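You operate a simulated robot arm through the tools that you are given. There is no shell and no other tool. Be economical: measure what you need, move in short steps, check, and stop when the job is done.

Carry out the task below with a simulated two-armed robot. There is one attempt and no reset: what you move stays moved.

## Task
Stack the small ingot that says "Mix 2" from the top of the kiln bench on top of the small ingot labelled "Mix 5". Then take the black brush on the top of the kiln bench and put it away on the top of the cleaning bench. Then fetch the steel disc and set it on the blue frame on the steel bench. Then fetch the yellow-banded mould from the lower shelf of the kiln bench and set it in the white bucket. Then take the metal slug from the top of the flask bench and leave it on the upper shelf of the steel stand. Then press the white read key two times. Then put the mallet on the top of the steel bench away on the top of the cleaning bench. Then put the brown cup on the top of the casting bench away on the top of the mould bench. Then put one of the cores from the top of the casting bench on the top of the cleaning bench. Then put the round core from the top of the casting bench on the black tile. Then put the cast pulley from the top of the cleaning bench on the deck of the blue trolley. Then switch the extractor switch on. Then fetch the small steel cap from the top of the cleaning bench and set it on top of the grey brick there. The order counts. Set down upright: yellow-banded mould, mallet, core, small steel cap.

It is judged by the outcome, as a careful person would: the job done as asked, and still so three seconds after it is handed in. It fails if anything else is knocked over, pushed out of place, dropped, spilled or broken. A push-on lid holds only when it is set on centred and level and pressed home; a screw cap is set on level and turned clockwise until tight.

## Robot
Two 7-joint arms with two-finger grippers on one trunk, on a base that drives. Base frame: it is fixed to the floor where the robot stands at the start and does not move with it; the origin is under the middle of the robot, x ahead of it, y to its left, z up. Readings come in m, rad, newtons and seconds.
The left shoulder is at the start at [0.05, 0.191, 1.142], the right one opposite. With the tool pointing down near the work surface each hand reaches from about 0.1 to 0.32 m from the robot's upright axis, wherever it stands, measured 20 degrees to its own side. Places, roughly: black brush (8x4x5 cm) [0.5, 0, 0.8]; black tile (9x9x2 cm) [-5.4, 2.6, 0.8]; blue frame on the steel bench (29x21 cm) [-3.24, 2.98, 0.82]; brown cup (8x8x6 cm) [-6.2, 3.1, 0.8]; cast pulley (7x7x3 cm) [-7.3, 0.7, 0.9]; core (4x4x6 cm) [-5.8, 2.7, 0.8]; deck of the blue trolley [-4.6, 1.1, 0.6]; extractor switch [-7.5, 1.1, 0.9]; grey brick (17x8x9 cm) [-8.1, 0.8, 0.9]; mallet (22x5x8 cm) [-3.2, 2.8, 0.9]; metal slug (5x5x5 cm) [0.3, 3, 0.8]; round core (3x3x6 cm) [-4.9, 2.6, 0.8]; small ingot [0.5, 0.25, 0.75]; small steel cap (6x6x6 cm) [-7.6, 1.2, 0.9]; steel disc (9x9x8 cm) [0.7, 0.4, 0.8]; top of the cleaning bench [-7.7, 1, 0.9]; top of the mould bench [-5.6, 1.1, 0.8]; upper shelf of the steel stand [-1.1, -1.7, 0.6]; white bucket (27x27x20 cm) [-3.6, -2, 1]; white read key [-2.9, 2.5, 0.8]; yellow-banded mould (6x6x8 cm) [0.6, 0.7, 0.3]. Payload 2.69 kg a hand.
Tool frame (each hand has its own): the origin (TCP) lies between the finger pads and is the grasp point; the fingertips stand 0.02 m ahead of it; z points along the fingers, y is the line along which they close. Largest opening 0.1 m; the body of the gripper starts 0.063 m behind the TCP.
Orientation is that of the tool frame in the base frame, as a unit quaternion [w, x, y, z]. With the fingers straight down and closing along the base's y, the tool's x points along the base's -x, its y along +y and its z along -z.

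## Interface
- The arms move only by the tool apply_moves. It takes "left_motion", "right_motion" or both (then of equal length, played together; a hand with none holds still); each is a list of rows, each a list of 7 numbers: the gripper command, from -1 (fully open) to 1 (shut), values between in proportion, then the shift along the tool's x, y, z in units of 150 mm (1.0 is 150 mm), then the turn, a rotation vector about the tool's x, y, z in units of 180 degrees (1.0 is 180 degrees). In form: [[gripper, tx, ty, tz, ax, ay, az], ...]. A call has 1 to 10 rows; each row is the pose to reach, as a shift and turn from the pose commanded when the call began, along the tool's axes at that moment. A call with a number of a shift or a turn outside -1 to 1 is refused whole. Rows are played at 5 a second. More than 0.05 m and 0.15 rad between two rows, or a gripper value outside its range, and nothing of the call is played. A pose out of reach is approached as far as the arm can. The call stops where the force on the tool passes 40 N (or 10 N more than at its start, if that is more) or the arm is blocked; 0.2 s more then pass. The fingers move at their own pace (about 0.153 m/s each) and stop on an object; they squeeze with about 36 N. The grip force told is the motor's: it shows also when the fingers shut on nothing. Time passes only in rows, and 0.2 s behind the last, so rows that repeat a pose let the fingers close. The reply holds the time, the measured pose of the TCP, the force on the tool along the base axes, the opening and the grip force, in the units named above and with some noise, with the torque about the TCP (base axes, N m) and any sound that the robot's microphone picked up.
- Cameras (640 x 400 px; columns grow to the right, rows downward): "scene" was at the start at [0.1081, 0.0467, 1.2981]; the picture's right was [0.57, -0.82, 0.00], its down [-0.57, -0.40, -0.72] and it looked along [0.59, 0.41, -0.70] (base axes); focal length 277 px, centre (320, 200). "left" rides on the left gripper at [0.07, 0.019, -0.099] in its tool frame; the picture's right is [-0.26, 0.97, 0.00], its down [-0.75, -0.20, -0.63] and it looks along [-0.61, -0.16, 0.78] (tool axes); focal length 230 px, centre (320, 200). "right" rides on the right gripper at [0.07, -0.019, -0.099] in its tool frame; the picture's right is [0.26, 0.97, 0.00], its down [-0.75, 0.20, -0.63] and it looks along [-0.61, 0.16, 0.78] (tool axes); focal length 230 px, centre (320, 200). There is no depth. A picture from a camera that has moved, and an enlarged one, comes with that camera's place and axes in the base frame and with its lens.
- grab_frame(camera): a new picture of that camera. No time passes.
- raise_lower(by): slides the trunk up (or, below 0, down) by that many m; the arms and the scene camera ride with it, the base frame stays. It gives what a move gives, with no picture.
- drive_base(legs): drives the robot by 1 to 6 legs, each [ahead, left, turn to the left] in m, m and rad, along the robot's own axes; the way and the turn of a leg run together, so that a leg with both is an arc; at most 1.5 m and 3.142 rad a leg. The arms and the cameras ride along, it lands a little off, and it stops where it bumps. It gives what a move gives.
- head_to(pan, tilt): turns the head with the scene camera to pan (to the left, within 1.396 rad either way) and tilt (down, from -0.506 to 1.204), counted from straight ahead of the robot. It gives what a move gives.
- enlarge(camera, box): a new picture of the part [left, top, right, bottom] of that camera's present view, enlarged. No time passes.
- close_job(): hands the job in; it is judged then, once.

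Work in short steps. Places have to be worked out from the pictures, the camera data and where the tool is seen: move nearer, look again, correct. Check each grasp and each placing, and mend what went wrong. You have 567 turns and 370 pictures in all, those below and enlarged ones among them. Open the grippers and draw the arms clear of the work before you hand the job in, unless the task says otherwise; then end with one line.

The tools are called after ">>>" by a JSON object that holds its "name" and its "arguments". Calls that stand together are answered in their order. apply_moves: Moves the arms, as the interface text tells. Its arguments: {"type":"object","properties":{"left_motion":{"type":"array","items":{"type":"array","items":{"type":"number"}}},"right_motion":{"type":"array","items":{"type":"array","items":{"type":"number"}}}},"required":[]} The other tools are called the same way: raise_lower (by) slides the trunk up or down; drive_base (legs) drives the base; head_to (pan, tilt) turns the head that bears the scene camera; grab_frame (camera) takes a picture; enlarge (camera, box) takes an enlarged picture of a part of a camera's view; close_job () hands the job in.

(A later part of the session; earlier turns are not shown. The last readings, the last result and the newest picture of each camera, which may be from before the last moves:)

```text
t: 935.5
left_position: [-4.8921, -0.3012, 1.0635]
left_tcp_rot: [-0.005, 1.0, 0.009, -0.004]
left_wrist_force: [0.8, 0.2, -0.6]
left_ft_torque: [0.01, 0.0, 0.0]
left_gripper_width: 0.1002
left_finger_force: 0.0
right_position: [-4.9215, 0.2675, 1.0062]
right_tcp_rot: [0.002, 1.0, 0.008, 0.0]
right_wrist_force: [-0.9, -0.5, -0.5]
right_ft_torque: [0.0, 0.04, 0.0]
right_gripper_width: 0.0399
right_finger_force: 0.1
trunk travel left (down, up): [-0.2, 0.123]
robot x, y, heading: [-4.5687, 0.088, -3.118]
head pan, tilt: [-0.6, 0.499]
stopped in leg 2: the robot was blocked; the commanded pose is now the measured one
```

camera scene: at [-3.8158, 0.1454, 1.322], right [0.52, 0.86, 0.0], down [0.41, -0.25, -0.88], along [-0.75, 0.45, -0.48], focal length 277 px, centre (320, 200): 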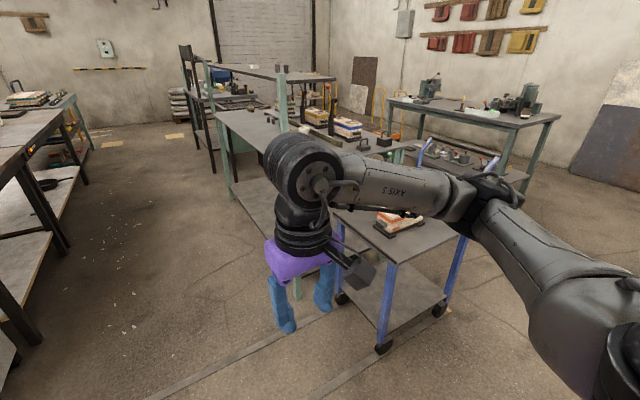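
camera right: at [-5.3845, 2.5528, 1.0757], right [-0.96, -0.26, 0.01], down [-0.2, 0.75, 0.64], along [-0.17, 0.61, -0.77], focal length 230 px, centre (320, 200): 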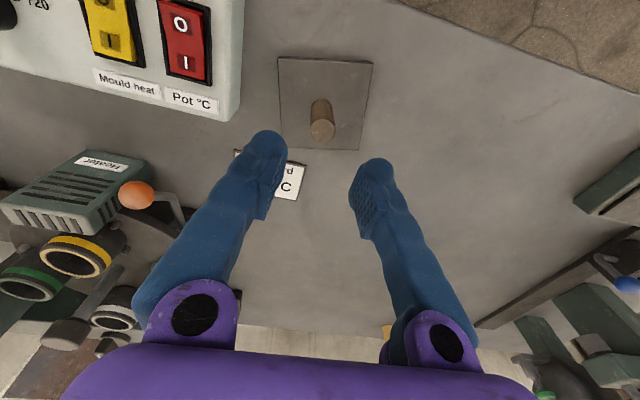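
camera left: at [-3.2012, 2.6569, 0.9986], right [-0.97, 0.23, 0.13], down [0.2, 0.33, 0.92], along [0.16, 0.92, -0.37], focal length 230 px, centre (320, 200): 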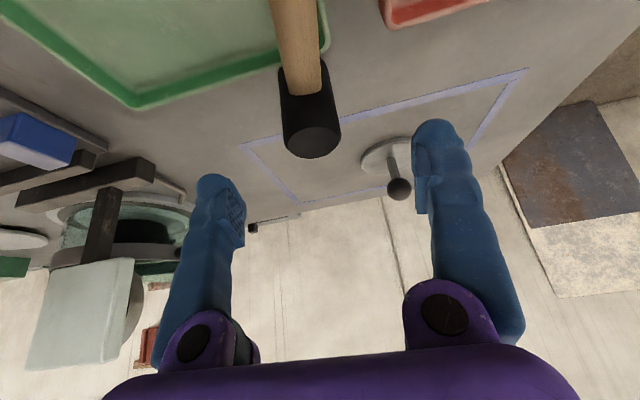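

Blocked at x=−4.57. Look to the left.

>>> {"name": "head_to", "arguments": {"pan": 0.8, "tilt": 0.6}}

>>> {"name": "grab_frame", "arguments": {"camera": "scene"}}

>>> {"name": "head_to", "arguments": {"pan": -1.0, "tilt": 0.7}}

>>> {"name": "grab_frame", "arguments": {"camera": "scene"}}

```text
t: 937.0
left_position: [-4.8903, -0.3016, 1.0627]
left_tcp_rot: [-0.006, 1.0, 0.009, -0.006]
left_wrist_force: [-0.6, 0.3, 0.4]
left_ft_torque: [0.0, 0.02, -0.01]
left_gripper_width: 0.1002
left_finger_force: 0.1
right_position: [-4.9208, 0.2666, 1.0059]
right_tcp_rot: [0.001, 1.0, 0.009, -0.001]
right_wrist_force: [1.3, -0.5, 1.2]
right_ft_torque: [0.02, -0.01, 0.0]
right_gripper_width: 0.0399
right_finger_force: 0.1
trunk travel left (down, up): [-0.2, 0.123]
robot x, y, heading: [-4.5725, 0.0864, -3.123]
head pan, tilt: [0.799, 0.6]
```

```text
135 pictures are left
camera scene: at [-4.6637, 0.0174, 1.3133], right [-0.73, 0.68, 0.01], down [0.38, 0.42, -0.83], along [-0.57, -0.6, -0.56], focal length 277 px, centre (320, 200)
```

scene: 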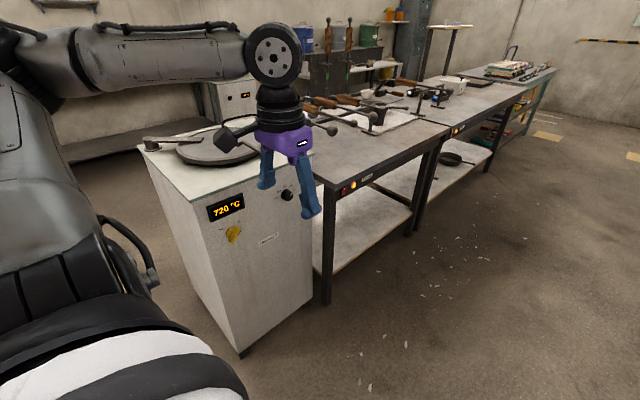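

```text
t: 938.8
left_position: [-4.8905, -0.3019, 1.0629]
left_tcp_rot: [-0.006, 1.0, 0.009, -0.005]
left_wrist_force: [-0.1, -0.6, -0.4]
left_ft_torque: [0.0, 0.02, 0.01]
left_gripper_width: 0.1002
left_finger_force: 0.1
right_position: [-4.9204, 0.2664, 1.0061]
right_tcp_rot: [0.002, 1.0, 0.011, 0.0]
right_wrist_force: [0.5, -0.3, 0.2]
right_ft_torque: [0.0, -0.02, -0.03]
right_gripper_width: 0.0402
right_finger_force: 0.1
trunk travel left (down, up): [-0.2, 0.123]
robot x, y, heading: [-4.5743, 0.0885, -3.118]
head pan, tilt: [-1.0, 0.7]
```

```text
134 pictures are left
camera scene: at [-4.6508, 0.1526, 1.3053], right [0.83, 0.56, 0.0], down [0.35, -0.53, -0.77], along [-0.43, 0.64, -0.64], focal length 277 px, centre (320, 200)
```

scene: 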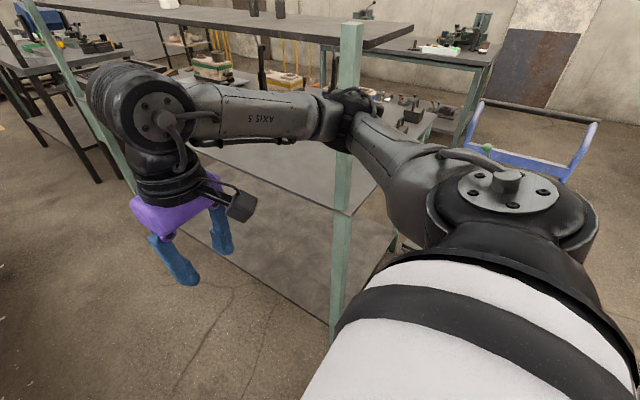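

My right elbow met the mould bench's south-east post. Back off, bring the right hand inward/forward (narrower elbow), shift south a bit and go on.

>>> {"name": "drive_base", "arguments": {"legs": [[-0.12, 0.1, -0.02]]}}

>>> {"name": "apply_moves", "arguments": {"right_motion": [[0.2, -0.1, 0.25, 0, 0, 0, 0], [0.2, -0.2, 0.5, 0, 0, 0, 0], [0.2, -0.3, 0.75, 0, 0, 0, 0], [0.2, -0.4, 0.95, 0, 0, 0, 0]]}}

>>> {"name": "grab_frame", "arguments": {"camera": "scene"}}

```text
t: 940.4
left_position: [-4.785, -0.3869, 1.0635]
left_tcp_rot: [-0.002, 1.0, -0.004, -0.002]
left_wrist_force: [0.5, 0.2, 0.3]
left_ft_torque: [0.04, -0.01, -0.02]
left_gripper_width: 0.0999
left_finger_force: 0.0
right_position: [-4.7997, 0.1812, 1.0021]
right_tcp_rot: [0.005, 1.0, -0.002, 0.003]
right_wrist_force: [-0.2, 0.0, 0.5]
right_ft_torque: [0.02, -0.01, 0.01]
right_gripper_width: 0.0403
right_finger_force: 0.0
trunk travel left (down, up): [-0.2, 0.123]
robot x, y, heading: [-4.449, -0.0076, 3.133]
head pan, tilt: [-1.0, 0.7]
```

```text
t: 941.4
left_position: [-4.7837, -0.3872, 1.0637]
left_tcp_rot: [-0.002, 1.0, -0.003, -0.001]
left_wrist_force: [-0.2, -1.1, 0.0]
left_ft_torque: [0.03, 0.03, -0.01]
left_gripper_width: 0.1
left_finger_force: 0.1
right_position: [-4.8591, 0.0364, 1.0025]
right_tcp_rot: [0.005, 1.0, -0.002, 0.004]
right_wrist_force: [-0.1, 0.6, 0.2]
right_ft_torque: [0.0, -0.01, -0.03]
right_gripper_width: 0.0403
right_finger_force: 0.1
trunk travel left (down, up): [-0.2, 0.123]
robot x, y, heading: [-4.4477, -0.0102, 3.139]
head pan, tilt: [-1.0, 0.7]
```

```text
133 pictures are left
camera scene: at [-4.5352, 0.062, 1.3043], right [0.84, 0.54, 0.0], down [0.35, -0.54, -0.77], along [-0.41, 0.65, -0.64], focal length 277 px, centre (320, 200)
```

scene: 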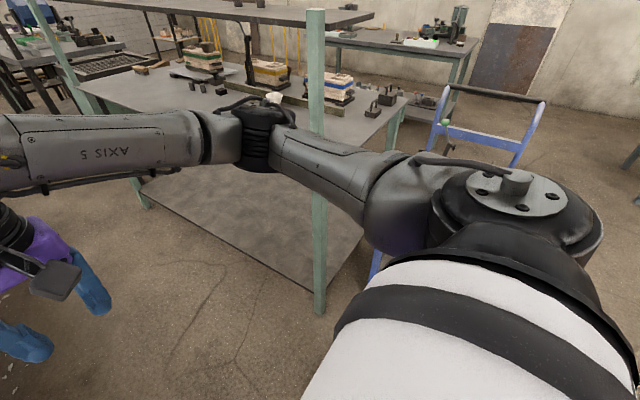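

>>> {"name": "drive_base", "arguments": {"legs": [[1.3, 0, 0], [1.3, 0, 0], [0.48, 0, 0]]}}

```text
t: 956.4
left_position: [-7.8334, -0.3072, 1.0631]
left_tcp_rot: [-0.002, 1.0, -0.006, -0.001]
left_wrist_force: [-0.8, -0.8, 1.0]
left_ft_torque: [-0.01, -0.01, 0.0]
left_gripper_width: 0.1002
left_finger_force: 0.2
right_position: [-7.9067, 0.1163, 1.002]
right_tcp_rot: [0.004, 1.0, -0.005, 0.004]
right_wrist_force: [-0.5, 0.6, -1.3]
right_ft_torque: [-0.03, -0.01, -0.01]
right_gripper_width: 0.04
right_finger_force: 0.1
trunk travel left (down, up): [-0.2, 0.123]
robot x, y, heading: [-7.4981, 0.0709, 3.135]
head pan, tilt: [-1.0, 0.7]
```

>>> {"name": "drive_base", "arguments": {"legs": [[0, 0, -1.565]]}}

>>> {"name": "head_to", "arguments": {"pan": -0.3, "tilt": 0.55}}

>>> {"name": "enlarge", "arguments": {"camera": "scene", "box": [200, 60, 520, 260]}}

```text
t: 960.5
left_position: [-7.8773, 0.3992, 1.0631]
left_tcp_rot: [-0.003, 0.709, -0.706, 0.0]
left_wrist_force: [0.7, 0.6, 0.4]
left_ft_torque: [0.04, 0.0, 0.0]
left_gripper_width: 0.1
left_finger_force: 0.0
right_position: [-7.4565, 0.4776, 1.003]
right_tcp_rot: [0.006, 0.709, -0.705, -0.001]
right_wrist_force: [0.6, -0.8, -0.1]
right_ft_torque: [-0.01, 0.01, -0.01]
right_gripper_width: 0.0404
right_finger_force: 0.0
trunk travel left (down, up): [-0.2, 0.123]
robot x, y, heading: [-7.4967, 0.0667, 1.574]
head pan, tilt: [-1.0, 0.7]
```

```text
t: 961.6
left_position: [-7.8789, 0.3992, 1.0623]
left_tcp_rot: [-0.003, 0.709, -0.705, 0.0]
left_wrist_force: [0.1, -0.9, 0.3]
left_ft_torque: [0.0, 0.01, 0.01]
left_gripper_width: 0.0998
left_finger_force: 0.1
right_position: [-7.4563, 0.4778, 1.0025]
right_tcp_rot: [0.005, 0.709, -0.705, -0.001]
right_wrist_force: [-0.2, 0.0, 0.3]
right_ft_torque: [-0.03, 0.02, 0.0]
right_gripper_width: 0.0402
right_finger_force: 0.0
trunk travel left (down, up): [-0.2, 0.123]
robot x, y, heading: [-7.4983, 0.0698, 1.574]
head pan, tilt: [-0.3, 0.55]
```

```text
2.00 times, centred on (360, 160) of scene
camera zoom: at [-7.4707, 0.1945, 1.3174], right [0.96, -0.29, 0.0], down [-0.15, -0.5, -0.85], along [0.25, 0.82, -0.52], focal length 554 px, centre (240, 280)
```

zoom: 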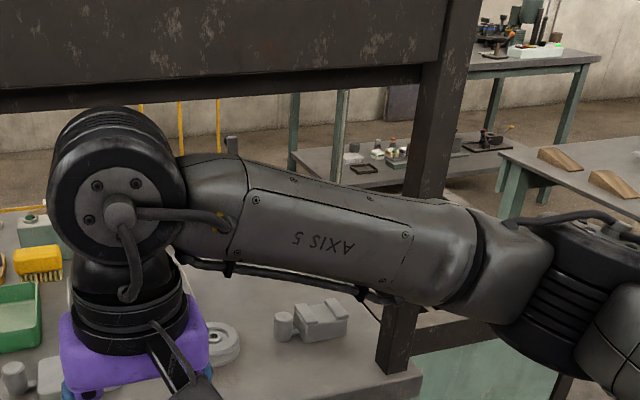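

>>> {"name": "grab_frame", "arguments": {"camera": "right"}}

```text
131 pictures are left
camera right: at [-7.4367, 0.4084, 1.1026], right [-0.96, -0.26, 0.01], down [-0.2, 0.75, 0.63], along [-0.17, 0.6, -0.78], focal length 230 px, centre (320, 200)
```

right: 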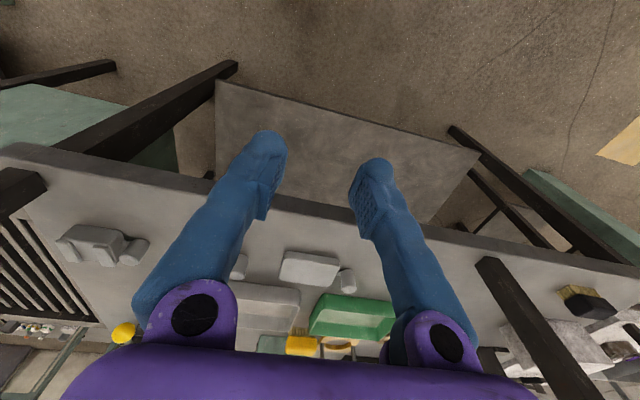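

>>> {"name": "drive_base", "arguments": {"legs": [[0, -0.11, 0]]}}

>>> {"name": "grab_frame", "arguments": {"camera": "right"}}

>>> {"name": "enlarge", "arguments": {"camera": "right", "box": [220, 200, 380, 320]}}

```text
t: 963.2
left_position: [-7.7682, 0.399, 1.0625]
left_tcp_rot: [-0.003, 0.709, -0.705, -0.001]
left_wrist_force: [-0.4, -0.4, 0.3]
left_ft_torque: [0.01, 0.03, 0.01]
left_gripper_width: 0.1001
left_finger_force: 0.1
right_position: [-7.3442, 0.4788, 1.004]
right_tcp_rot: [0.007, 0.71, -0.704, -0.002]
right_wrist_force: [-0.1, 0.5, -0.3]
right_ft_torque: [0.02, -0.05, 0.0]
right_gripper_width: 0.0398
right_finger_force: 0.1
trunk travel left (down, up): [-0.2, 0.123]
robot x, y, heading: [-7.3844, 0.0681, 1.581]
head pan, tilt: [-0.3, 0.55]
```

```text
130 pictures are left
camera right: at [-7.3259, 0.4093, 1.1026], right [-0.96, -0.26, 0.01], down [-0.2, 0.75, 0.63], along [-0.17, 0.6, -0.78], focal length 230 px, centre (320, 200)
```

right: 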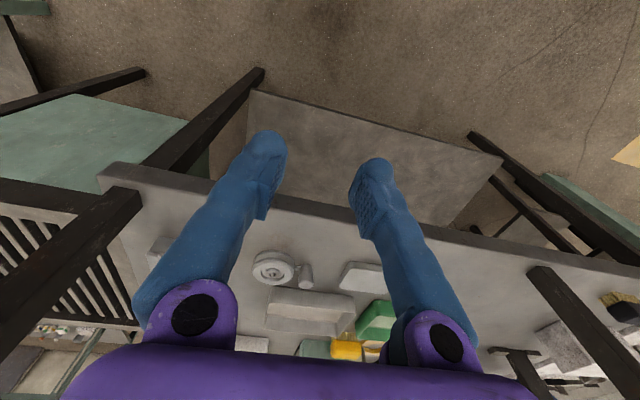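

```text
3.33 times, centred on (300, 260) of right
camera zoom: at [-7.3259, 0.4093, 1.1026], right [-0.96, -0.26, 0.01], down [-0.2, 0.75, 0.63], along [-0.17, 0.6, -0.78], focal length 767 px, centre (387, 0)
```

zoom: 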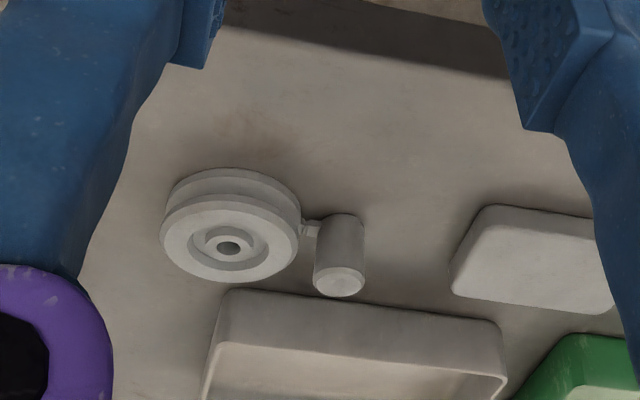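

Pulley disc at (−7.340, 0.746) with a thin-necked sprue to its west and a tray close behind; I'll grip it diagonally (NW–SE). Trunk down 0.1 and yaw the hand 45°.

>>> {"name": "raise_lower", "arguments": {"by": -0.1}}

>>> {"name": "apply_moves", "arguments": {"right_motion": [[-0.5, 0, 0, -0.05, 0, 0, 0.042], [-1, 0, 0, -0.1, 0, 0, 0.084], [-1, 0, 0, -0.2, 0, 0, 0.126], [-1, 0, 0, -0.25, 0, 0, 0.168], [-1, 0, 0, -0.3, 0, 0, 0.21], [-1, 0, 0, -0.35, 0, 0, 0.25], [-1, 0, 0, -0.35, 0, 0, 0.25]]}}

>>> {"name": "drive_base", "arguments": {"legs": [[0.18, 0, -0.01]]}}

>>> {"name": "grab_frame", "arguments": {"camera": "right"}}

>>> {"name": "grab_frame", "arguments": {"camera": "scene"}}

```text
t: 964.6
left_position: [-7.768, 0.3994, 0.9618]
left_tcp_rot: [-0.003, 0.709, -0.706, 0.0]
left_wrist_force: [0.5, -0.5, 0.4]
left_ft_torque: [-0.01, -0.02, -0.02]
left_gripper_width: 0.0998
left_finger_force: 0.1
right_position: [-7.3457, 0.4775, 0.9035]
right_tcp_rot: [0.005, 0.71, -0.704, -0.001]
right_wrist_force: [0.0, -0.3, -0.5]
right_ft_torque: [0.04, -0.03, 0.01]
right_gripper_width: 0.0402
right_finger_force: 0.1
trunk travel left (down, up): [-0.1, 0.223]
robot x, y, heading: [-7.3867, 0.067, 1.581]
head pan, tilt: [-0.3, 0.55]
```

```text
t: 966.2
left_position: [-7.7683, 0.3994, 0.9632]
left_tcp_rot: [-0.002, 0.709, -0.706, 0.0]
left_wrist_force: [0.5, -0.3, -0.1]
left_ft_torque: [-0.01, 0.0, 0.02]
left_gripper_width: 0.0997
left_finger_force: 0.1
right_position: [-7.3456, 0.4786, 0.9563]
right_tcp_rot: [-0.005, -0.386, 0.923, -0.001]
right_wrist_force: [-0.3, 0.1, 0.5]
right_ft_torque: [0.0, -0.05, 0.03]
right_gripper_width: 0.1003
right_finger_force: 0.1
trunk travel left (down, up): [-0.1, 0.223]
robot x, y, heading: [-7.3874, 0.0703, 1.576]
head pan, tilt: [-0.3, 0.55]
```

```text
t: 967.6
left_position: [-7.7623, 0.546, 0.9673]
left_tcp_rot: [0.007, -0.703, 0.711, 0.004]
left_wrist_force: [0.5, -0.4, 0.8]
left_ft_torque: [-0.02, 0.01, -0.02]
left_gripper_width: 0.0998
left_finger_force: 0.0
right_position: [-7.3408, 0.609, 0.9528]
right_tcp_rot: [0.0, -0.39, 0.921, -0.002]
right_wrist_force: [0.9, 0.3, 0.0]
right_ft_torque: [-0.02, 0.01, 0.01]
right_gripper_width: 0.1001
right_finger_force: 0.1
trunk travel left (down, up): [-0.1, 0.223]
robot x, y, heading: [-7.3875, 0.2155, 1.56]
head pan, tilt: [-0.3, 0.55]
stopped in leg 1: the robot was blocked; the commanded pose is now the measured one
```

```text
128 pictures are left
camera right: at [-7.3775, 0.5462, 1.0524], right [-0.87, 0.49, 0.0], down [0.38, 0.68, 0.63], along [0.31, 0.55, -0.78], focal length 230 px, centre (320, 200)
```

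right: 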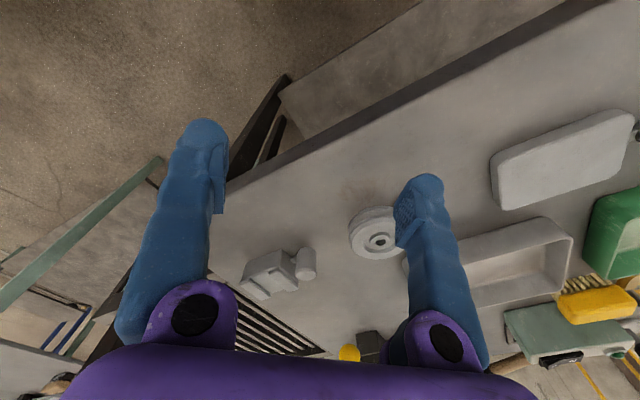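

```text
127 pictures are left
camera scene: at [-7.3591, 0.332, 1.2193], right [0.95, -0.31, 0.0], down [-0.16, -0.49, -0.86], along [0.26, 0.82, -0.51], focal length 277 px, centre (320, 200)
```

scene: 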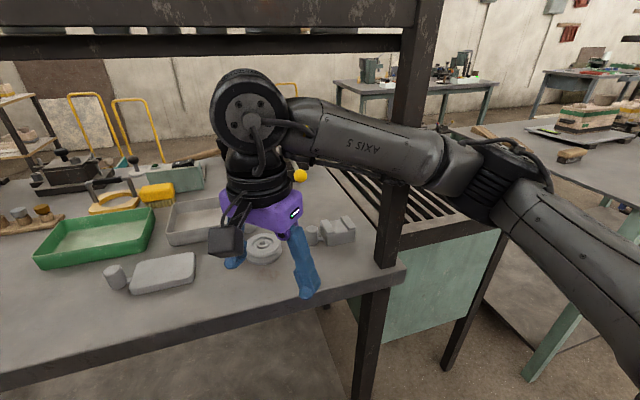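

The forearm met the SE post. I back off, move the robot left and the hand right relative to it, so the elbow stays clear of the post.

>>> {"name": "drive_base", "arguments": {"legs": [[-0.12, 0, 0.01], [0, 0.2, 0]]}}

>>> {"name": "apply_moves", "arguments": {"right_motion": [[-1, -0.19, -0.19, 0, 0, 0, 0], [-1, -0.38, -0.38, 0, 0, 0, 0], [-1, -0.57, -0.58, 0, 0, 0, 0], [-1, -0.76, -0.77, 0, 0, 0, 0], [-1, -0.93, -0.96, 0, 0, 0, 0], [-1, -0.93, -0.96, 0, 0, 0, 0]]}}

>>> {"name": "grab_frame", "arguments": {"camera": "scene"}}

```text
t: 970.8
left_position: [-7.9711, 0.4253, 0.9621]
left_tcp_rot: [-0.002, 0.709, -0.706, 0.0]
left_wrist_force: [0.5, 0.0, -0.6]
left_ft_torque: [0.01, -0.04, 0.0]
left_gripper_width: 0.1002
left_finger_force: 0.1
right_position: [-7.5514, 0.4971, 0.9486]
right_tcp_rot: [-0.003, -0.395, 0.918, -0.009]
right_wrist_force: [0.6, 1.0, -0.2]
right_ft_torque: [0.02, 0.02, -0.01]
right_gripper_width: 0.0999
right_finger_force: 0.2
trunk travel left (down, up): [-0.1, 0.223]
robot x, y, heading: [-7.5883, 0.0956, 1.579]
head pan, tilt: [-0.3, 0.55]
```

```text
t: 972.2
left_position: [-7.9727, 0.4249, 0.9628]
left_tcp_rot: [-0.003, 0.708, -0.706, 0.0]
left_wrist_force: [-0.1, 0.4, 0.1]
left_ft_torque: [0.02, -0.03, 0.02]
left_gripper_width: 0.1
left_finger_force: 0.0
right_position: [-7.3532, 0.5013, 0.947]
right_tcp_rot: [-0.004, -0.396, 0.918, -0.009]
right_wrist_force: [-0.2, 0.4, 0.2]
right_ft_torque: [-0.03, 0.05, -0.01]
right_gripper_width: 0.1001
right_finger_force: 0.1
trunk travel left (down, up): [-0.1, 0.223]
robot x, y, heading: [-7.594, 0.0941, 1.574]
head pan, tilt: [-0.3, 0.55]
```

```text
126 pictures are left
camera scene: at [-7.5647, 0.221, 1.2174], right [0.96, -0.29, 0.0], down [-0.15, -0.5, -0.85], along [0.25, 0.82, -0.52], focal length 277 px, centre (320, 200)
```

scene: 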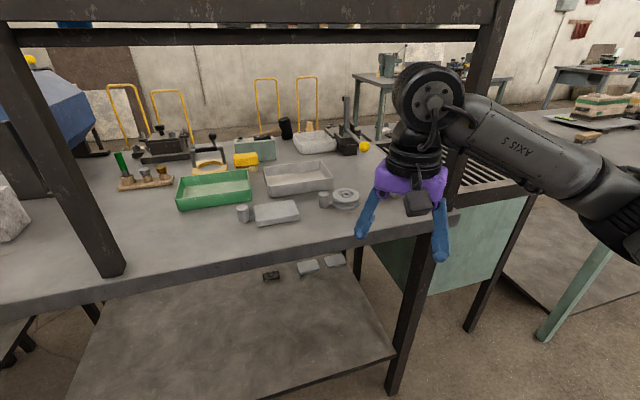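

I keep the arm stretched so the elbow stays in: drive only 0.05 forward, then extend the hand over the pulley.

>>> {"name": "drive_base", "arguments": {"legs": [[0.05, 0, 0]]}}

>>> {"name": "apply_moves", "arguments": {"right_motion": [[-1, -0.19, 0.16, 0, 0, 0, 0], [-1, -0.38, 0.32, 0, 0, 0, 0], [-1, -0.57, 0.48, 0, 0, 0, 0], [-1, -0.76, 0.64, 0, 0, 0, 0], [-1, -0.76, 0.64, 0, 0, 0, 0]]}}

>>> {"name": "grab_frame", "arguments": {"camera": "right"}}

>>> {"name": "grab_frame", "arguments": {"camera": "scene"}}

```text
t: 973.2
left_position: [-7.9719, 0.476, 0.9619]
left_tcp_rot: [-0.001, 0.708, -0.706, 0.001]
left_wrist_force: [0.3, 0.5, -0.1]
left_ft_torque: [-0.02, -0.03, 0.0]
left_gripper_width: 0.1
left_finger_force: 0.1
right_position: [-7.3542, 0.5519, 0.9478]
right_tcp_rot: [-0.004, -0.395, 0.919, -0.009]
right_wrist_force: [0.3, 0.2, -1.0]
right_ft_torque: [0.01, 0.01, 0.02]
right_gripper_width: 0.0998
right_finger_force: 0.1
trunk travel left (down, up): [-0.1, 0.223]
robot x, y, heading: [-7.5906, 0.1435, 1.575]
head pan, tilt: [-0.3, 0.55]
```

```text
t: 974.4
left_position: [-7.9717, 0.4749, 0.9628]
left_tcp_rot: [-0.001, 0.709, -0.706, 0.0]
left_wrist_force: [-0.1, 0.2, 0.3]
left_ft_torque: [-0.01, 0.02, 0.01]
left_gripper_width: 0.0999
left_finger_force: 0.1
right_position: [-7.3456, 0.6992, 0.9425]
right_tcp_rot: [-0.002, -0.396, 0.918, -0.009]
right_wrist_force: [0.2, 0.5, -0.2]
right_ft_torque: [-0.04, 0.01, 0.01]
right_gripper_width: 0.1001
right_finger_force: 0.0
trunk travel left (down, up): [-0.1, 0.223]
robot x, y, heading: [-7.5935, 0.1441, 1.577]
head pan, tilt: [-0.3, 0.55]
```

```text
125 pictures are left
camera right: at [-7.3809, 0.6369, 1.0442], right [-0.88, 0.48, -0.01], down [0.37, 0.69, 0.62], along [0.3, 0.54, -0.79], focal length 230 px, centre (320, 200)
```

right: 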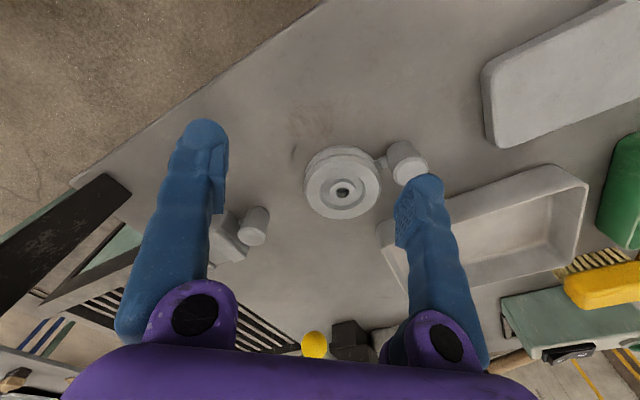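

```text
124 pictures are left
camera scene: at [-7.5647, 0.2702, 1.2174], right [0.96, -0.29, 0.0], down [-0.15, -0.5, -0.85], along [0.25, 0.82, -0.52], focal length 277 px, centre (320, 200)
```

scene: 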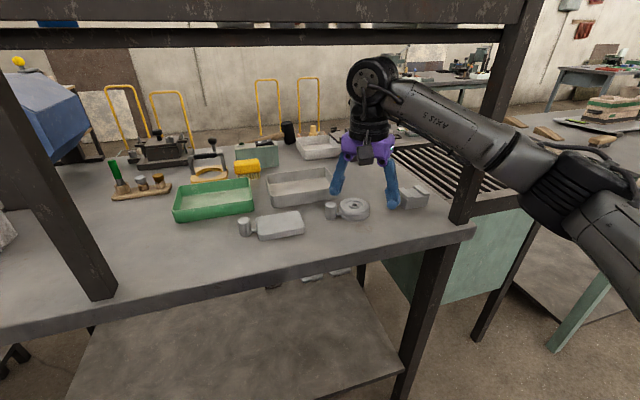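

The tray rim (y≈0.785) leaves no room for a NW finger, but NNE–SSW works. I pull back out and yaw the hand another 77°.

>>> {"name": "apply_moves", "arguments": {"right_motion": [[-1, 0.19, -0.16, 0, 0, 0, 0], [-1, 0.38, -0.32, 0, 0, 0, 0], [-1, 0.57, -0.48, 0, 0, 0, 0], [-1, 0.76, -0.64, 0, 0, 0, 0]]}}

>>> {"name": "apply_moves", "arguments": {"right_motion": [[-1, 0, 0, 0, 0, 0, 0.043], [-1, 0, 0, 0, 0, 0, 0.086], [-1, 0, 0, 0, 0, 0, 0.129], [-1, 0, 0, 0, 0, 0, 0.172], [-1, 0, 0, 0, 0, 0, 0.215], [-1, 0, 0, 0, 0, 0, 0.258], [-1, 0, 0, 0, 0, 0, 0.301], [-1, 0, 0, 0, 0, 0, 0.344], [-1, 0, 0, 0, 0, 0, 0.387], [-1, 0, 0, 0, 0, 0, 0.427]]}}

```text
t: 975.4
left_position: [-7.9716, 0.4734, 0.9629]
left_tcp_rot: [-0.003, 0.709, -0.706, 0.0]
left_wrist_force: [-0.3, -0.3, 0.7]
left_ft_torque: [0.0, 0.02, 0.0]
left_gripper_width: 0.0999
left_finger_force: 0.1
right_position: [-7.3514, 0.5486, 0.9493]
right_tcp_rot: [-0.003, -0.395, 0.919, -0.01]
right_wrist_force: [1.0, 0.6, -0.3]
right_ft_torque: [-0.01, -0.01, 0.02]
right_gripper_width: 0.1001
right_finger_force: 0.0
trunk travel left (down, up): [-0.1, 0.223]
robot x, y, heading: [-7.59, 0.1419, 1.576]
head pan, tilt: [-0.3, 0.55]
```

```text
t: 977.6
left_position: [-7.9729, 0.4744, 0.9631]
left_tcp_rot: [-0.002, 0.708, -0.706, -0.001]
left_wrist_force: [0.7, -0.8, -0.2]
left_ft_torque: [0.0, -0.01, -0.03]
left_gripper_width: 0.0999
left_finger_force: 0.0
right_position: [-7.3542, 0.5507, 0.9488]
right_tcp_rot: [0.004, 0.262, 0.965, -0.008]
right_wrist_force: [0.4, 0.5, 0.2]
right_ft_torque: [-0.01, -0.03, 0.0]
right_gripper_width: 0.1
right_finger_force: 0.1
trunk travel left (down, up): [-0.1, 0.223]
robot x, y, heading: [-7.5939, 0.1464, 1.579]
head pan, tilt: [-0.3, 0.55]
```

Yaw achieved (closing axis 60°). Go forward again over the pulley.

>>> {"name": "apply_moves", "arguments": {"right_motion": [[-0.8, 0.12, 0.24, 0.05, 0, 0, 0], [-0.8, 0.24, 0.48, 0.1, 0, 0, 0], [-0.8, 0.36, 0.72, 0.1, 0, 0, 0], [-0.8, 0.47, 0.94, 0.1, 0, 0, 0], [-0.8, 0.47, 0.94, 0.1, 0, 0, 0]]}}

>>> {"name": "grab_frame", "arguments": {"camera": "right"}}

```text
t: 978.8
left_position: [-7.9723, 0.4742, 0.9625]
left_tcp_rot: [-0.003, 0.708, -0.707, 0.0]
left_wrist_force: [0.0, -0.1, 0.2]
left_ft_torque: [-0.01, -0.01, 0.01]
left_gripper_width: 0.0999
left_finger_force: 0.1
right_position: [-7.3432, 0.7065, 0.9306]
right_tcp_rot: [0.003, 0.261, 0.965, -0.009]
right_wrist_force: [-0.7, -0.2, -0.6]
right_ft_torque: [0.0, 0.01, 0.03]
right_gripper_width: 0.0901
right_finger_force: 0.0
trunk travel left (down, up): [-0.1, 0.223]
robot x, y, heading: [-7.5895, 0.1457, 1.577]
head pan, tilt: [-0.3, 0.55]
```

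```text
123 pictures are left
camera right: at [-7.4144, 0.727, 1.0301], right [0.26, 0.96, -0.02], down [0.75, -0.19, 0.63], along [0.61, -0.18, -0.77], focal length 230 px, centre (320, 200)
```

right: 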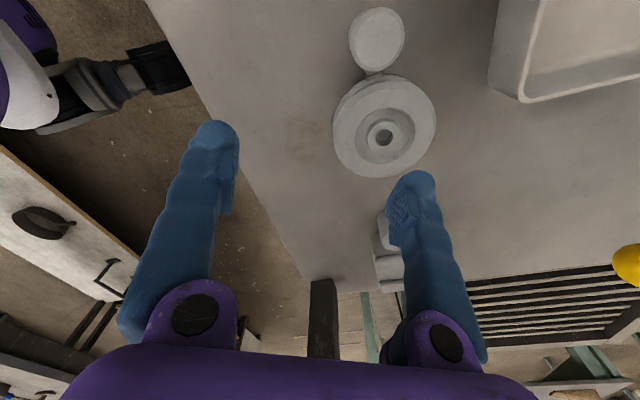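

Hub at (−7.344, 0.7485). Move over it and descend to z≈0.882, then close.

>>> {"name": "apply_moves", "arguments": {"right_motion": [[-0.8, 0.07, 0.12, 0, 0, 0, 0], [-0.8, 0.142, 0.241, 0, 0, 0, 0], [-0.8, 0.142, 0.241, 0.15, 0, 0, 0], [-0.8, 0.142, 0.241, 0.3, 0, 0, 0], [-0.8, 0.142, 0.241, 0.32, 0, 0, 0], [-0.8, 0.142, 0.241, 0.32, 0, 0, 0]]}}

>>> {"name": "grab_frame", "arguments": {"camera": "right"}}

```text
t: 980.2
left_position: [-7.9717, 0.4759, 0.963]
left_tcp_rot: [-0.002, 0.708, -0.706, 0.001]
left_wrist_force: [-0.3, 0.1, 0.4]
left_ft_torque: [-0.01, -0.04, 0.0]
left_gripper_width: 0.1002
left_finger_force: 0.1
right_position: [-7.3427, 0.7479, 0.8808]
right_tcp_rot: [0.004, 0.262, 0.965, -0.01]
right_wrist_force: [-0.1, -0.1, 0.0]
right_ft_torque: [-0.02, -0.03, 0.02]
right_gripper_width: 0.0901
right_finger_force: 0.0
trunk travel left (down, up): [-0.1, 0.223]
robot x, y, heading: [-7.5902, 0.1454, 1.574]
head pan, tilt: [-0.3, 0.55]
```

```text
122 pictures are left
camera right: at [-7.414, 0.7681, 0.9795], right [0.26, 0.96, -0.02], down [0.75, -0.19, 0.63], along [0.61, -0.18, -0.77], focal length 230 px, centre (320, 200)
```

right: 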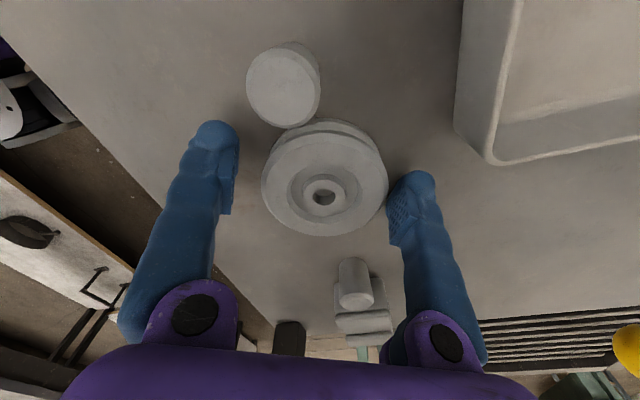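

Centred. Close.

>>> {"name": "apply_moves", "arguments": {"right_motion": [[-0.3, 0, 0, 0, 0, 0, 0], [0.3, 0, 0, 0, 0, 0, 0], [1, 0, 0, 0, 0, 0, 0], [1, 0, 0, 0, 0, 0, 0]]}}

>>> {"name": "grab_frame", "arguments": {"camera": "right"}}

```text
t: 981.2
left_position: [-7.9721, 0.4754, 0.9631]
left_tcp_rot: [-0.003, 0.708, -0.706, 0.0]
left_wrist_force: [0.0, 0.3, 0.8]
left_ft_torque: [-0.01, -0.02, 0.01]
left_gripper_width: 0.0998
left_finger_force: 0.1
right_position: [-7.3434, 0.7475, 0.8807]
right_tcp_rot: [0.002, 0.261, 0.965, -0.009]
right_wrist_force: [-0.2, -0.5, 0.5]
right_ft_torque: [0.04, -0.06, 0.0]
right_gripper_width: 0.0663
right_finger_force: 35.6
trunk travel left (down, up): [-0.1, 0.223]
robot x, y, heading: [-7.5931, 0.1469, 1.58]
head pan, tilt: [-0.3, 0.55]
```

```text
121 pictures are left
camera right: at [-7.414, 0.768, 0.9797], right [0.26, 0.96, -0.02], down [0.75, -0.19, 0.63], along [0.61, -0.18, -0.77], focal length 230 px, centre (320, 200)
```

right: 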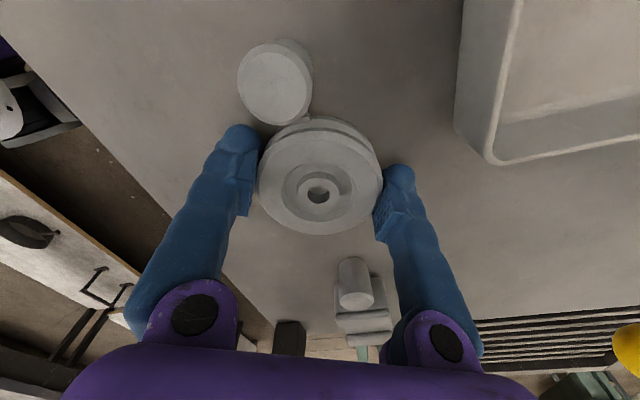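

Gripped (0.066). Lift 4 cm and pull straight back south.

>>> {"name": "apply_moves", "arguments": {"right_motion": [[1, 0, 0, -0.1, 0, 0, 0], [1, 0, 0, -0.27, 0, 0, 0], [1, -0.1, -0.17, -0.27, 0, 0, 0], [1, -0.24, -0.41, -0.27, 0, 0, 0], [1, -0.38, -0.65, -0.27, 0, 0, 0], [1, -0.52, -0.9, -0.27, 0, 0, 0], [1, -0.52, -0.9, -0.27, 0, 0, 0]]}}

>>> {"name": "grab_frame", "arguments": {"camera": "right"}}

>>> {"name": "grab_frame", "arguments": {"camera": "scene"}}

```text
t: 982.8
left_position: [-7.9718, 0.4741, 0.9631]
left_tcp_rot: [-0.002, 0.709, -0.706, 0.0]
left_wrist_force: [0.7, -0.9, -1.2]
left_ft_torque: [-0.01, 0.01, 0.02]
left_gripper_width: 0.0999
left_finger_force: 0.0
right_position: [-7.3466, 0.5937, 0.9231]
right_tcp_rot: [0.003, 0.261, 0.965, -0.009]
right_wrist_force: [0.2, 0.4, -1.8]
right_ft_torque: [-0.02, -0.03, -0.02]
right_gripper_width: 0.0664
right_finger_force: 35.9
trunk travel left (down, up): [-0.1, 0.223]
robot x, y, heading: [-7.5944, 0.1457, 1.576]
head pan, tilt: [-0.3, 0.55]
```

```text
120 pictures are left
camera right: at [-7.4162, 0.6144, 1.0231], right [0.27, 0.96, -0.02], down [0.75, -0.19, 0.63], along [0.61, -0.18, -0.77], focal length 230 px, centre (320, 200)
```

right: 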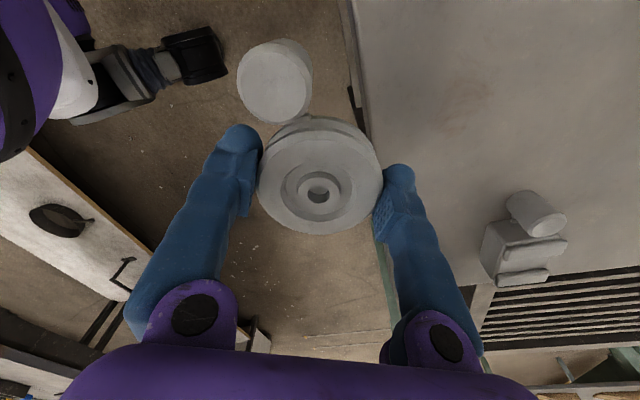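

```text
119 pictures are left
camera scene: at [-7.5647, 0.2706, 1.2174], right [0.96, -0.29, 0.0], down [-0.15, -0.5, -0.85], along [0.25, 0.82, -0.52], focal length 277 px, centre (320, 200)
```

scene: 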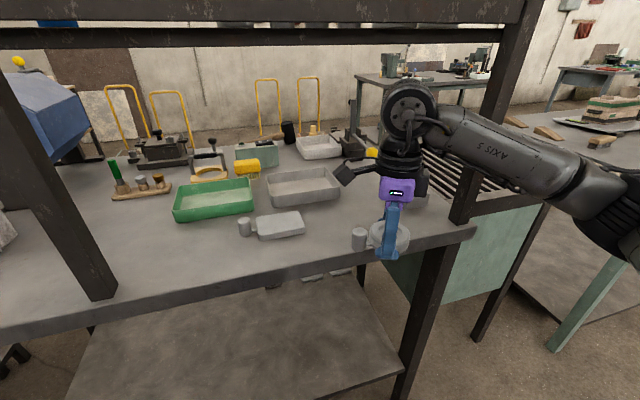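

The pulley is held well. I back off, raise the trunk, turn to face +x and drive east to the trolley.

>>> {"name": "drive_base", "arguments": {"legs": [[-0.1, 0, 0]]}}

>>> {"name": "raise_lower", "arguments": {"by": 0.1}}

>>> {"name": "drive_base", "arguments": {"legs": [[0, 0, -1.576], [1.3, 0, 0], [1.3, 0, 0]]}}

```text
t: 983.9
left_position: [-7.9699, 0.3747, 0.9628]
left_tcp_rot: [-0.002, 0.709, -0.705, 0.0]
left_wrist_force: [-0.4, 0.2, 0.2]
left_ft_torque: [0.0, -0.04, 0.0]
left_gripper_width: 0.1002
left_finger_force: 0.1
right_position: [-7.3459, 0.4955, 0.9252]
right_tcp_rot: [0.003, 0.261, 0.965, -0.009]
right_wrist_force: [0.8, -0.3, -2.6]
right_ft_torque: [0.03, -0.05, -0.02]
right_gripper_width: 0.0663
right_finger_force: 35.9
trunk travel left (down, up): [-0.1, 0.223]
robot x, y, heading: [-7.592, 0.0459, 1.577]
head pan, tilt: [-0.3, 0.55]
```

```text
t: 985.2
left_position: [-7.9729, 0.3758, 1.0631]
left_tcp_rot: [-0.002, 0.708, -0.706, 0.0]
left_wrist_force: [-0.8, -0.3, 0.0]
left_ft_torque: [0.01, -0.01, -0.03]
left_gripper_width: 0.1
left_finger_force: 0.0
right_position: [-7.3465, 0.4959, 1.0234]
right_tcp_rot: [0.003, 0.261, 0.965, -0.008]
right_wrist_force: [0.3, 0.4, -2.5]
right_ft_torque: [-0.02, -0.03, 0.01]
right_gripper_width: 0.0668
right_finger_force: 35.8
trunk travel left (down, up): [-0.2, 0.123]
robot x, y, heading: [-7.5947, 0.0477, 1.58]
head pan, tilt: [-0.3, 0.55]
```

```text
t: 989.1
left_position: [-7.3058, 0.4265, 1.0814]
left_tcp_rot: [0.011, -0.048, 0.999, 0.018]
left_wrist_force: [0.0, 0.5, 0.2]
left_ft_torque: [0.01, 0.02, 0.0]
left_gripper_width: 0.1001
left_finger_force: 0.0
right_position: [-7.1319, -0.1866, 1.0225]
right_tcp_rot: [-0.013, 0.844, 0.536, 0.003]
right_wrist_force: [-0.2, 0.2, -2.7]
right_ft_torque: [-0.05, 0.02, -0.04]
right_gripper_width: 0.0661
right_finger_force: 36.0
trunk travel left (down, up): [-0.2, 0.123]
robot x, y, heading: [-7.5965, 0.0363, 0.087]
head pan, tilt: [-0.3, 0.55]
stopped in leg 1: the robot was blocked; the commanded pose is now the measured one
```

The left elbow touched the bench's shelf board. Turn back slightly, shift south, then finish the turn.

>>> {"name": "drive_base", "arguments": {"legs": [[0, 0, 0.08], [0.03, -0.12, 0], [0, 0, -0.165]]}}

```text
t: 990.1
left_position: [-7.3039, 0.4349, 1.0738]
left_tcp_rot: [0.0, -0.06, 0.998, 0.023]
left_wrist_force: [-0.2, -0.2, 0.0]
left_ft_torque: [0.03, 0.01, -0.02]
left_gripper_width: 0.1002
left_finger_force: 0.0
right_position: [-7.1068, -0.171, 1.0164]
right_tcp_rot: [-0.016, 0.834, 0.551, -0.005]
right_wrist_force: [-0.5, -0.5, -2.4]
right_ft_torque: [-0.03, -0.02, -0.02]
right_gripper_width: 0.0663
right_finger_force: 36.3
trunk travel left (down, up): [-0.2, 0.123]
robot x, y, heading: [-7.5886, 0.0355, 0.131]
head pan, tilt: [-0.3, 0.55]
stopped in leg 1: the robot was blocked; the commanded pose is now the measured one
```

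>>> {"name": "head_to", "arguments": {"pan": 1.0, "tilt": 0.4}}

>>> {"name": "grab_frame", "arguments": {"camera": "scene"}}

```text
t: 991.5
left_position: [-7.3038, 0.4355, 1.0745]
left_tcp_rot: [-0.002, -0.064, 0.998, 0.021]
left_wrist_force: [0.1, -0.3, -0.6]
left_ft_torque: [-0.02, 0.03, 0.0]
left_gripper_width: 0.0999
left_finger_force: 0.1
right_position: [-7.1044, -0.1683, 1.0139]
right_tcp_rot: [-0.017, 0.833, 0.553, -0.005]
right_wrist_force: [0.2, 1.1, -1.7]
right_ft_torque: [-0.02, -0.02, 0.03]
right_gripper_width: 0.066
right_finger_force: 35.9
trunk travel left (down, up): [-0.2, 0.123]
robot x, y, heading: [-7.5897, 0.0334, 0.137]
head pan, tilt: [1.0, 0.4]
```

```text
118 pictures are left
camera scene: at [-7.4999, 0.0979, 1.3322], right [0.91, -0.42, -0.02], down [-0.17, -0.33, -0.93], along [0.39, 0.84, -0.37], focal length 277 px, centre (320, 200)
```

scene: 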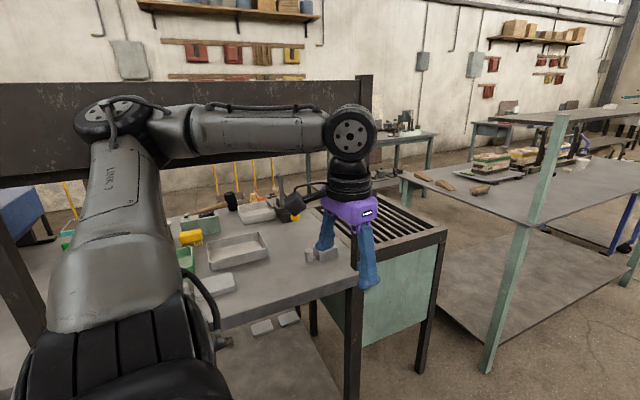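

>>> {"name": "drive_base", "arguments": {"legs": [[0, -0.1, 0]]}}

>>> {"name": "drive_base", "arguments": {"legs": [[0, 0, -0.137]]}}

```text
t: 993.1
left_position: [-7.2977, 0.3585, 1.0657]
left_tcp_rot: [0.001, -0.062, 0.998, 0.007]
left_wrist_force: [-0.1, -0.4, 0.1]
left_ft_torque: [0.01, 0.01, 0.03]
left_gripper_width: 0.1
left_finger_force: 0.2
right_position: [-7.0998, -0.2476, 1.0238]
right_tcp_rot: [-0.004, 0.834, 0.551, -0.009]
right_wrist_force: [-0.9, 0.4, -2.9]
right_ft_torque: [-0.01, 0.0, -0.01]
right_gripper_width: 0.0661
right_finger_force: 35.6
trunk travel left (down, up): [-0.2, 0.123]
robot x, y, heading: [-7.5789, -0.0579, 0.127]
head pan, tilt: [1.0, 0.4]
```

```text
t: 994.1
left_position: [-7.2417, 0.3151, 1.0659]
left_tcp_rot: [0.003, 0.009, 1.0, 0.007]
left_wrist_force: [-0.6, 0.8, 1.0]
left_ft_torque: [0.02, -0.01, -0.01]
left_gripper_width: 0.0999
left_finger_force: 0.0
right_position: [-7.1313, -0.314, 1.0233]
right_tcp_rot: [-0.004, 0.871, 0.491, -0.008]
right_wrist_force: [0.6, -1.0, -2.0]
right_ft_torque: [-0.07, -0.01, -0.01]
right_gripper_width: 0.0661
right_finger_force: 36.2
trunk travel left (down, up): [-0.2, 0.123]
robot x, y, heading: [-7.5751, -0.0648, -0.012]
head pan, tilt: [1.0, 0.4]
```

>>> {"name": "drive_base", "arguments": {"legs": [[1.3, 0.07, 0.012], [1.3, 0, 0]]}}

>>> {"name": "head_to", "arguments": {"pan": 0.7, "tilt": 0.5}}

>>> {"name": "grab_frame", "arguments": {"camera": "scene"}}

```text
t: 999.2
left_position: [-6.1534, 0.3723, 1.0695]
left_tcp_rot: [0.006, -0.001, 1.0, 0.007]
left_wrist_force: [0.4, 0.0, -0.2]
left_ft_torque: [0.0, 0.01, -0.01]
left_gripper_width: 0.0999
left_finger_force: 0.1
right_position: [-6.033, -0.2522, 1.0227]
right_tcp_rot: [-0.006, 0.867, 0.499, -0.006]
right_wrist_force: [0.5, 1.5, -3.0]
right_ft_torque: [-0.01, -0.02, 0.02]
right_gripper_width: 0.066
right_finger_force: 36.4
trunk travel left (down, up): [-0.2, 0.123]
robot x, y, heading: [-6.4799, -0.0055, 0.01]
head pan, tilt: [1.0, 0.4]
stopped in leg 1: the robot was blocked; the commanded pose is now the measured one
```

```text
t: 1000.0
left_position: [-6.1543, 0.3716, 1.0684]
left_tcp_rot: [0.006, 0.0, 1.0, 0.007]
left_wrist_force: [0.2, 0.0, 0.2]
left_ft_torque: [-0.01, 0.0, 0.0]
left_gripper_width: 0.0999
left_finger_force: 0.1
right_position: [-6.0345, -0.2524, 1.0246]
right_tcp_rot: [-0.005, 0.867, 0.498, -0.005]
right_wrist_force: [0.2, 0.0, -2.4]
right_ft_torque: [-0.02, 0.02, 0.0]
right_gripper_width: 0.0656
right_finger_force: 35.9
trunk travel left (down, up): [-0.2, 0.123]
robot x, y, heading: [-6.4796, -0.0068, 0.006]
head pan, tilt: [0.7, 0.499]
```

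```text
117 pictures are left
camera scene: at [-6.3749, 0.0493, 1.3228], right [0.65, -0.76, 0.0], down [-0.36, -0.31, -0.88], along [0.67, 0.57, -0.47], focal length 277 px, centre (320, 200)
```

scene: 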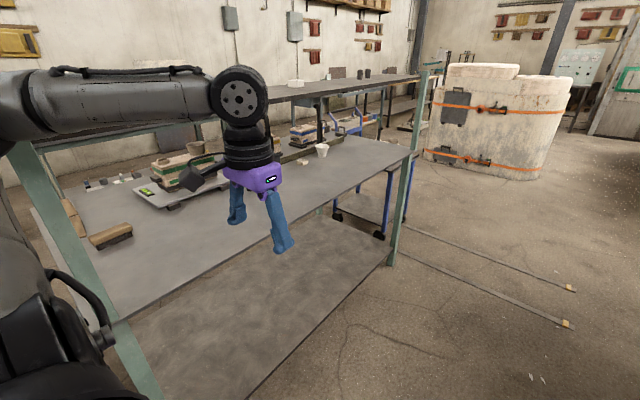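

The left elbow meets the mould bench's SW post. I shift away and tuck the left hand inward/forward to narrow the elbow.

>>> {"name": "drive_base", "arguments": {"legs": [[-0.06, -0.07, 0]]}}

>>> {"name": "apply_moves", "arguments": {"left_motion": [[-1, -0.15, -0.25, 0, 0, 0, 0], [-1, -0.3, -0.5, 0, 0, 0, 0], [-1, -0.45, -0.75, 0, 0, 0, 0], [-1, -0.6, -0.98, 0, 0, 0, 0]]}}

>>> {"name": "grab_frame", "arguments": {"camera": "scene"}}

```text
t: 1000.7
left_position: [-6.1544, 0.3734, 1.0684]
left_tcp_rot: [0.006, -0.002, 1.0, 0.007]
left_wrist_force: [-0.9, -0.3, 0.3]
left_ft_torque: [0.0, -0.04, 0.0]
left_gripper_width: 0.1
left_finger_force: 0.1
right_position: [-6.0321, -0.2521, 1.0231]
right_tcp_rot: [-0.004, 0.867, 0.499, -0.007]
right_wrist_force: [0.7, 0.2, -2.1]
right_ft_torque: [-0.02, -0.02, -0.01]
right_gripper_width: 0.0658
right_finger_force: 36.2
trunk travel left (down, up): [-0.2, 0.123]
robot x, y, heading: [-6.4854, -0.0042, 0.008]
head pan, tilt: [0.7, 0.499]
stopped in leg 1: the robot was blocked; the commanded pose is now the measured one
```

```text
t: 1001.7
left_position: [-6.0587, 0.2297, 1.0655]
left_tcp_rot: [0.004, -0.002, 1.0, 0.004]
left_wrist_force: [-0.8, 1.2, 0.5]
left_ft_torque: [0.02, 0.03, 0.0]
left_gripper_width: 0.0997
left_finger_force: 0.0
right_position: [-6.0303, -0.2513, 1.0235]
right_tcp_rot: [-0.006, 0.867, 0.499, -0.009]
right_wrist_force: [0.3, -0.4, -3.1]
right_ft_torque: [-0.02, 0.05, -0.02]
right_gripper_width: 0.0661
right_finger_force: 36.3
trunk travel left (down, up): [-0.2, 0.123]
robot x, y, heading: [-6.4801, -0.0067, 0.004]
head pan, tilt: [0.7, 0.499]
```

```text
116 pictures are left
camera scene: at [-6.3702, 0.0531, 1.3219], right [0.65, -0.76, 0.0], down [-0.36, -0.31, -0.88], along [0.67, 0.57, -0.48], focal length 277 px, centre (320, 200)
```

scene: 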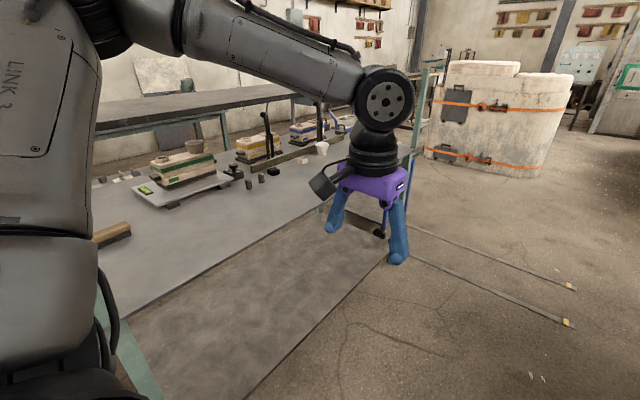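

>>> {"name": "drive_base", "arguments": {"legs": [[0, -0.06, 0], [1.3, 0, 0], [0.35, 0, 0]]}}

>>> {"name": "grab_frame", "arguments": {"camera": "scene"}}

```text
t: 1011.0
left_position: [-4.3933, 0.2064, 1.0668]
left_tcp_rot: [0.004, -0.006, 1.0, 0.005]
left_wrist_force: [0.1, 0.1, 0.0]
left_ft_torque: [0.01, 0.05, -0.01]
left_gripper_width: 0.1002
left_finger_force: 0.1
right_position: [-4.3598, -0.2728, 1.0227]
right_tcp_rot: [-0.005, 0.864, 0.504, -0.008]
right_wrist_force: [0.2, -0.3, -2.6]
right_ft_torque: [-0.02, -0.01, 0.01]
right_gripper_width: 0.0658
right_finger_force: 36.0
trunk travel left (down, up): [-0.2, 0.123]
robot x, y, heading: [-4.8161, -0.0346, 0.022]
head pan, tilt: [0.7, 0.499]
```

```text
115 pictures are left
camera scene: at [-4.7022, 0.0264, 1.3219], right [0.66, -0.75, 0.0], down [-0.36, -0.32, -0.88], along [0.66, 0.58, -0.48], focal length 277 px, centre (320, 200)
```

scene: 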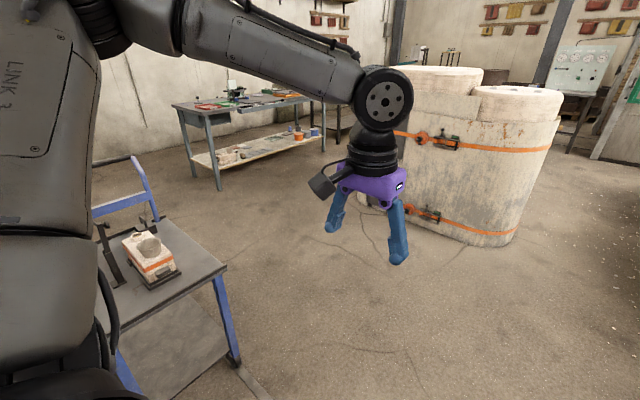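

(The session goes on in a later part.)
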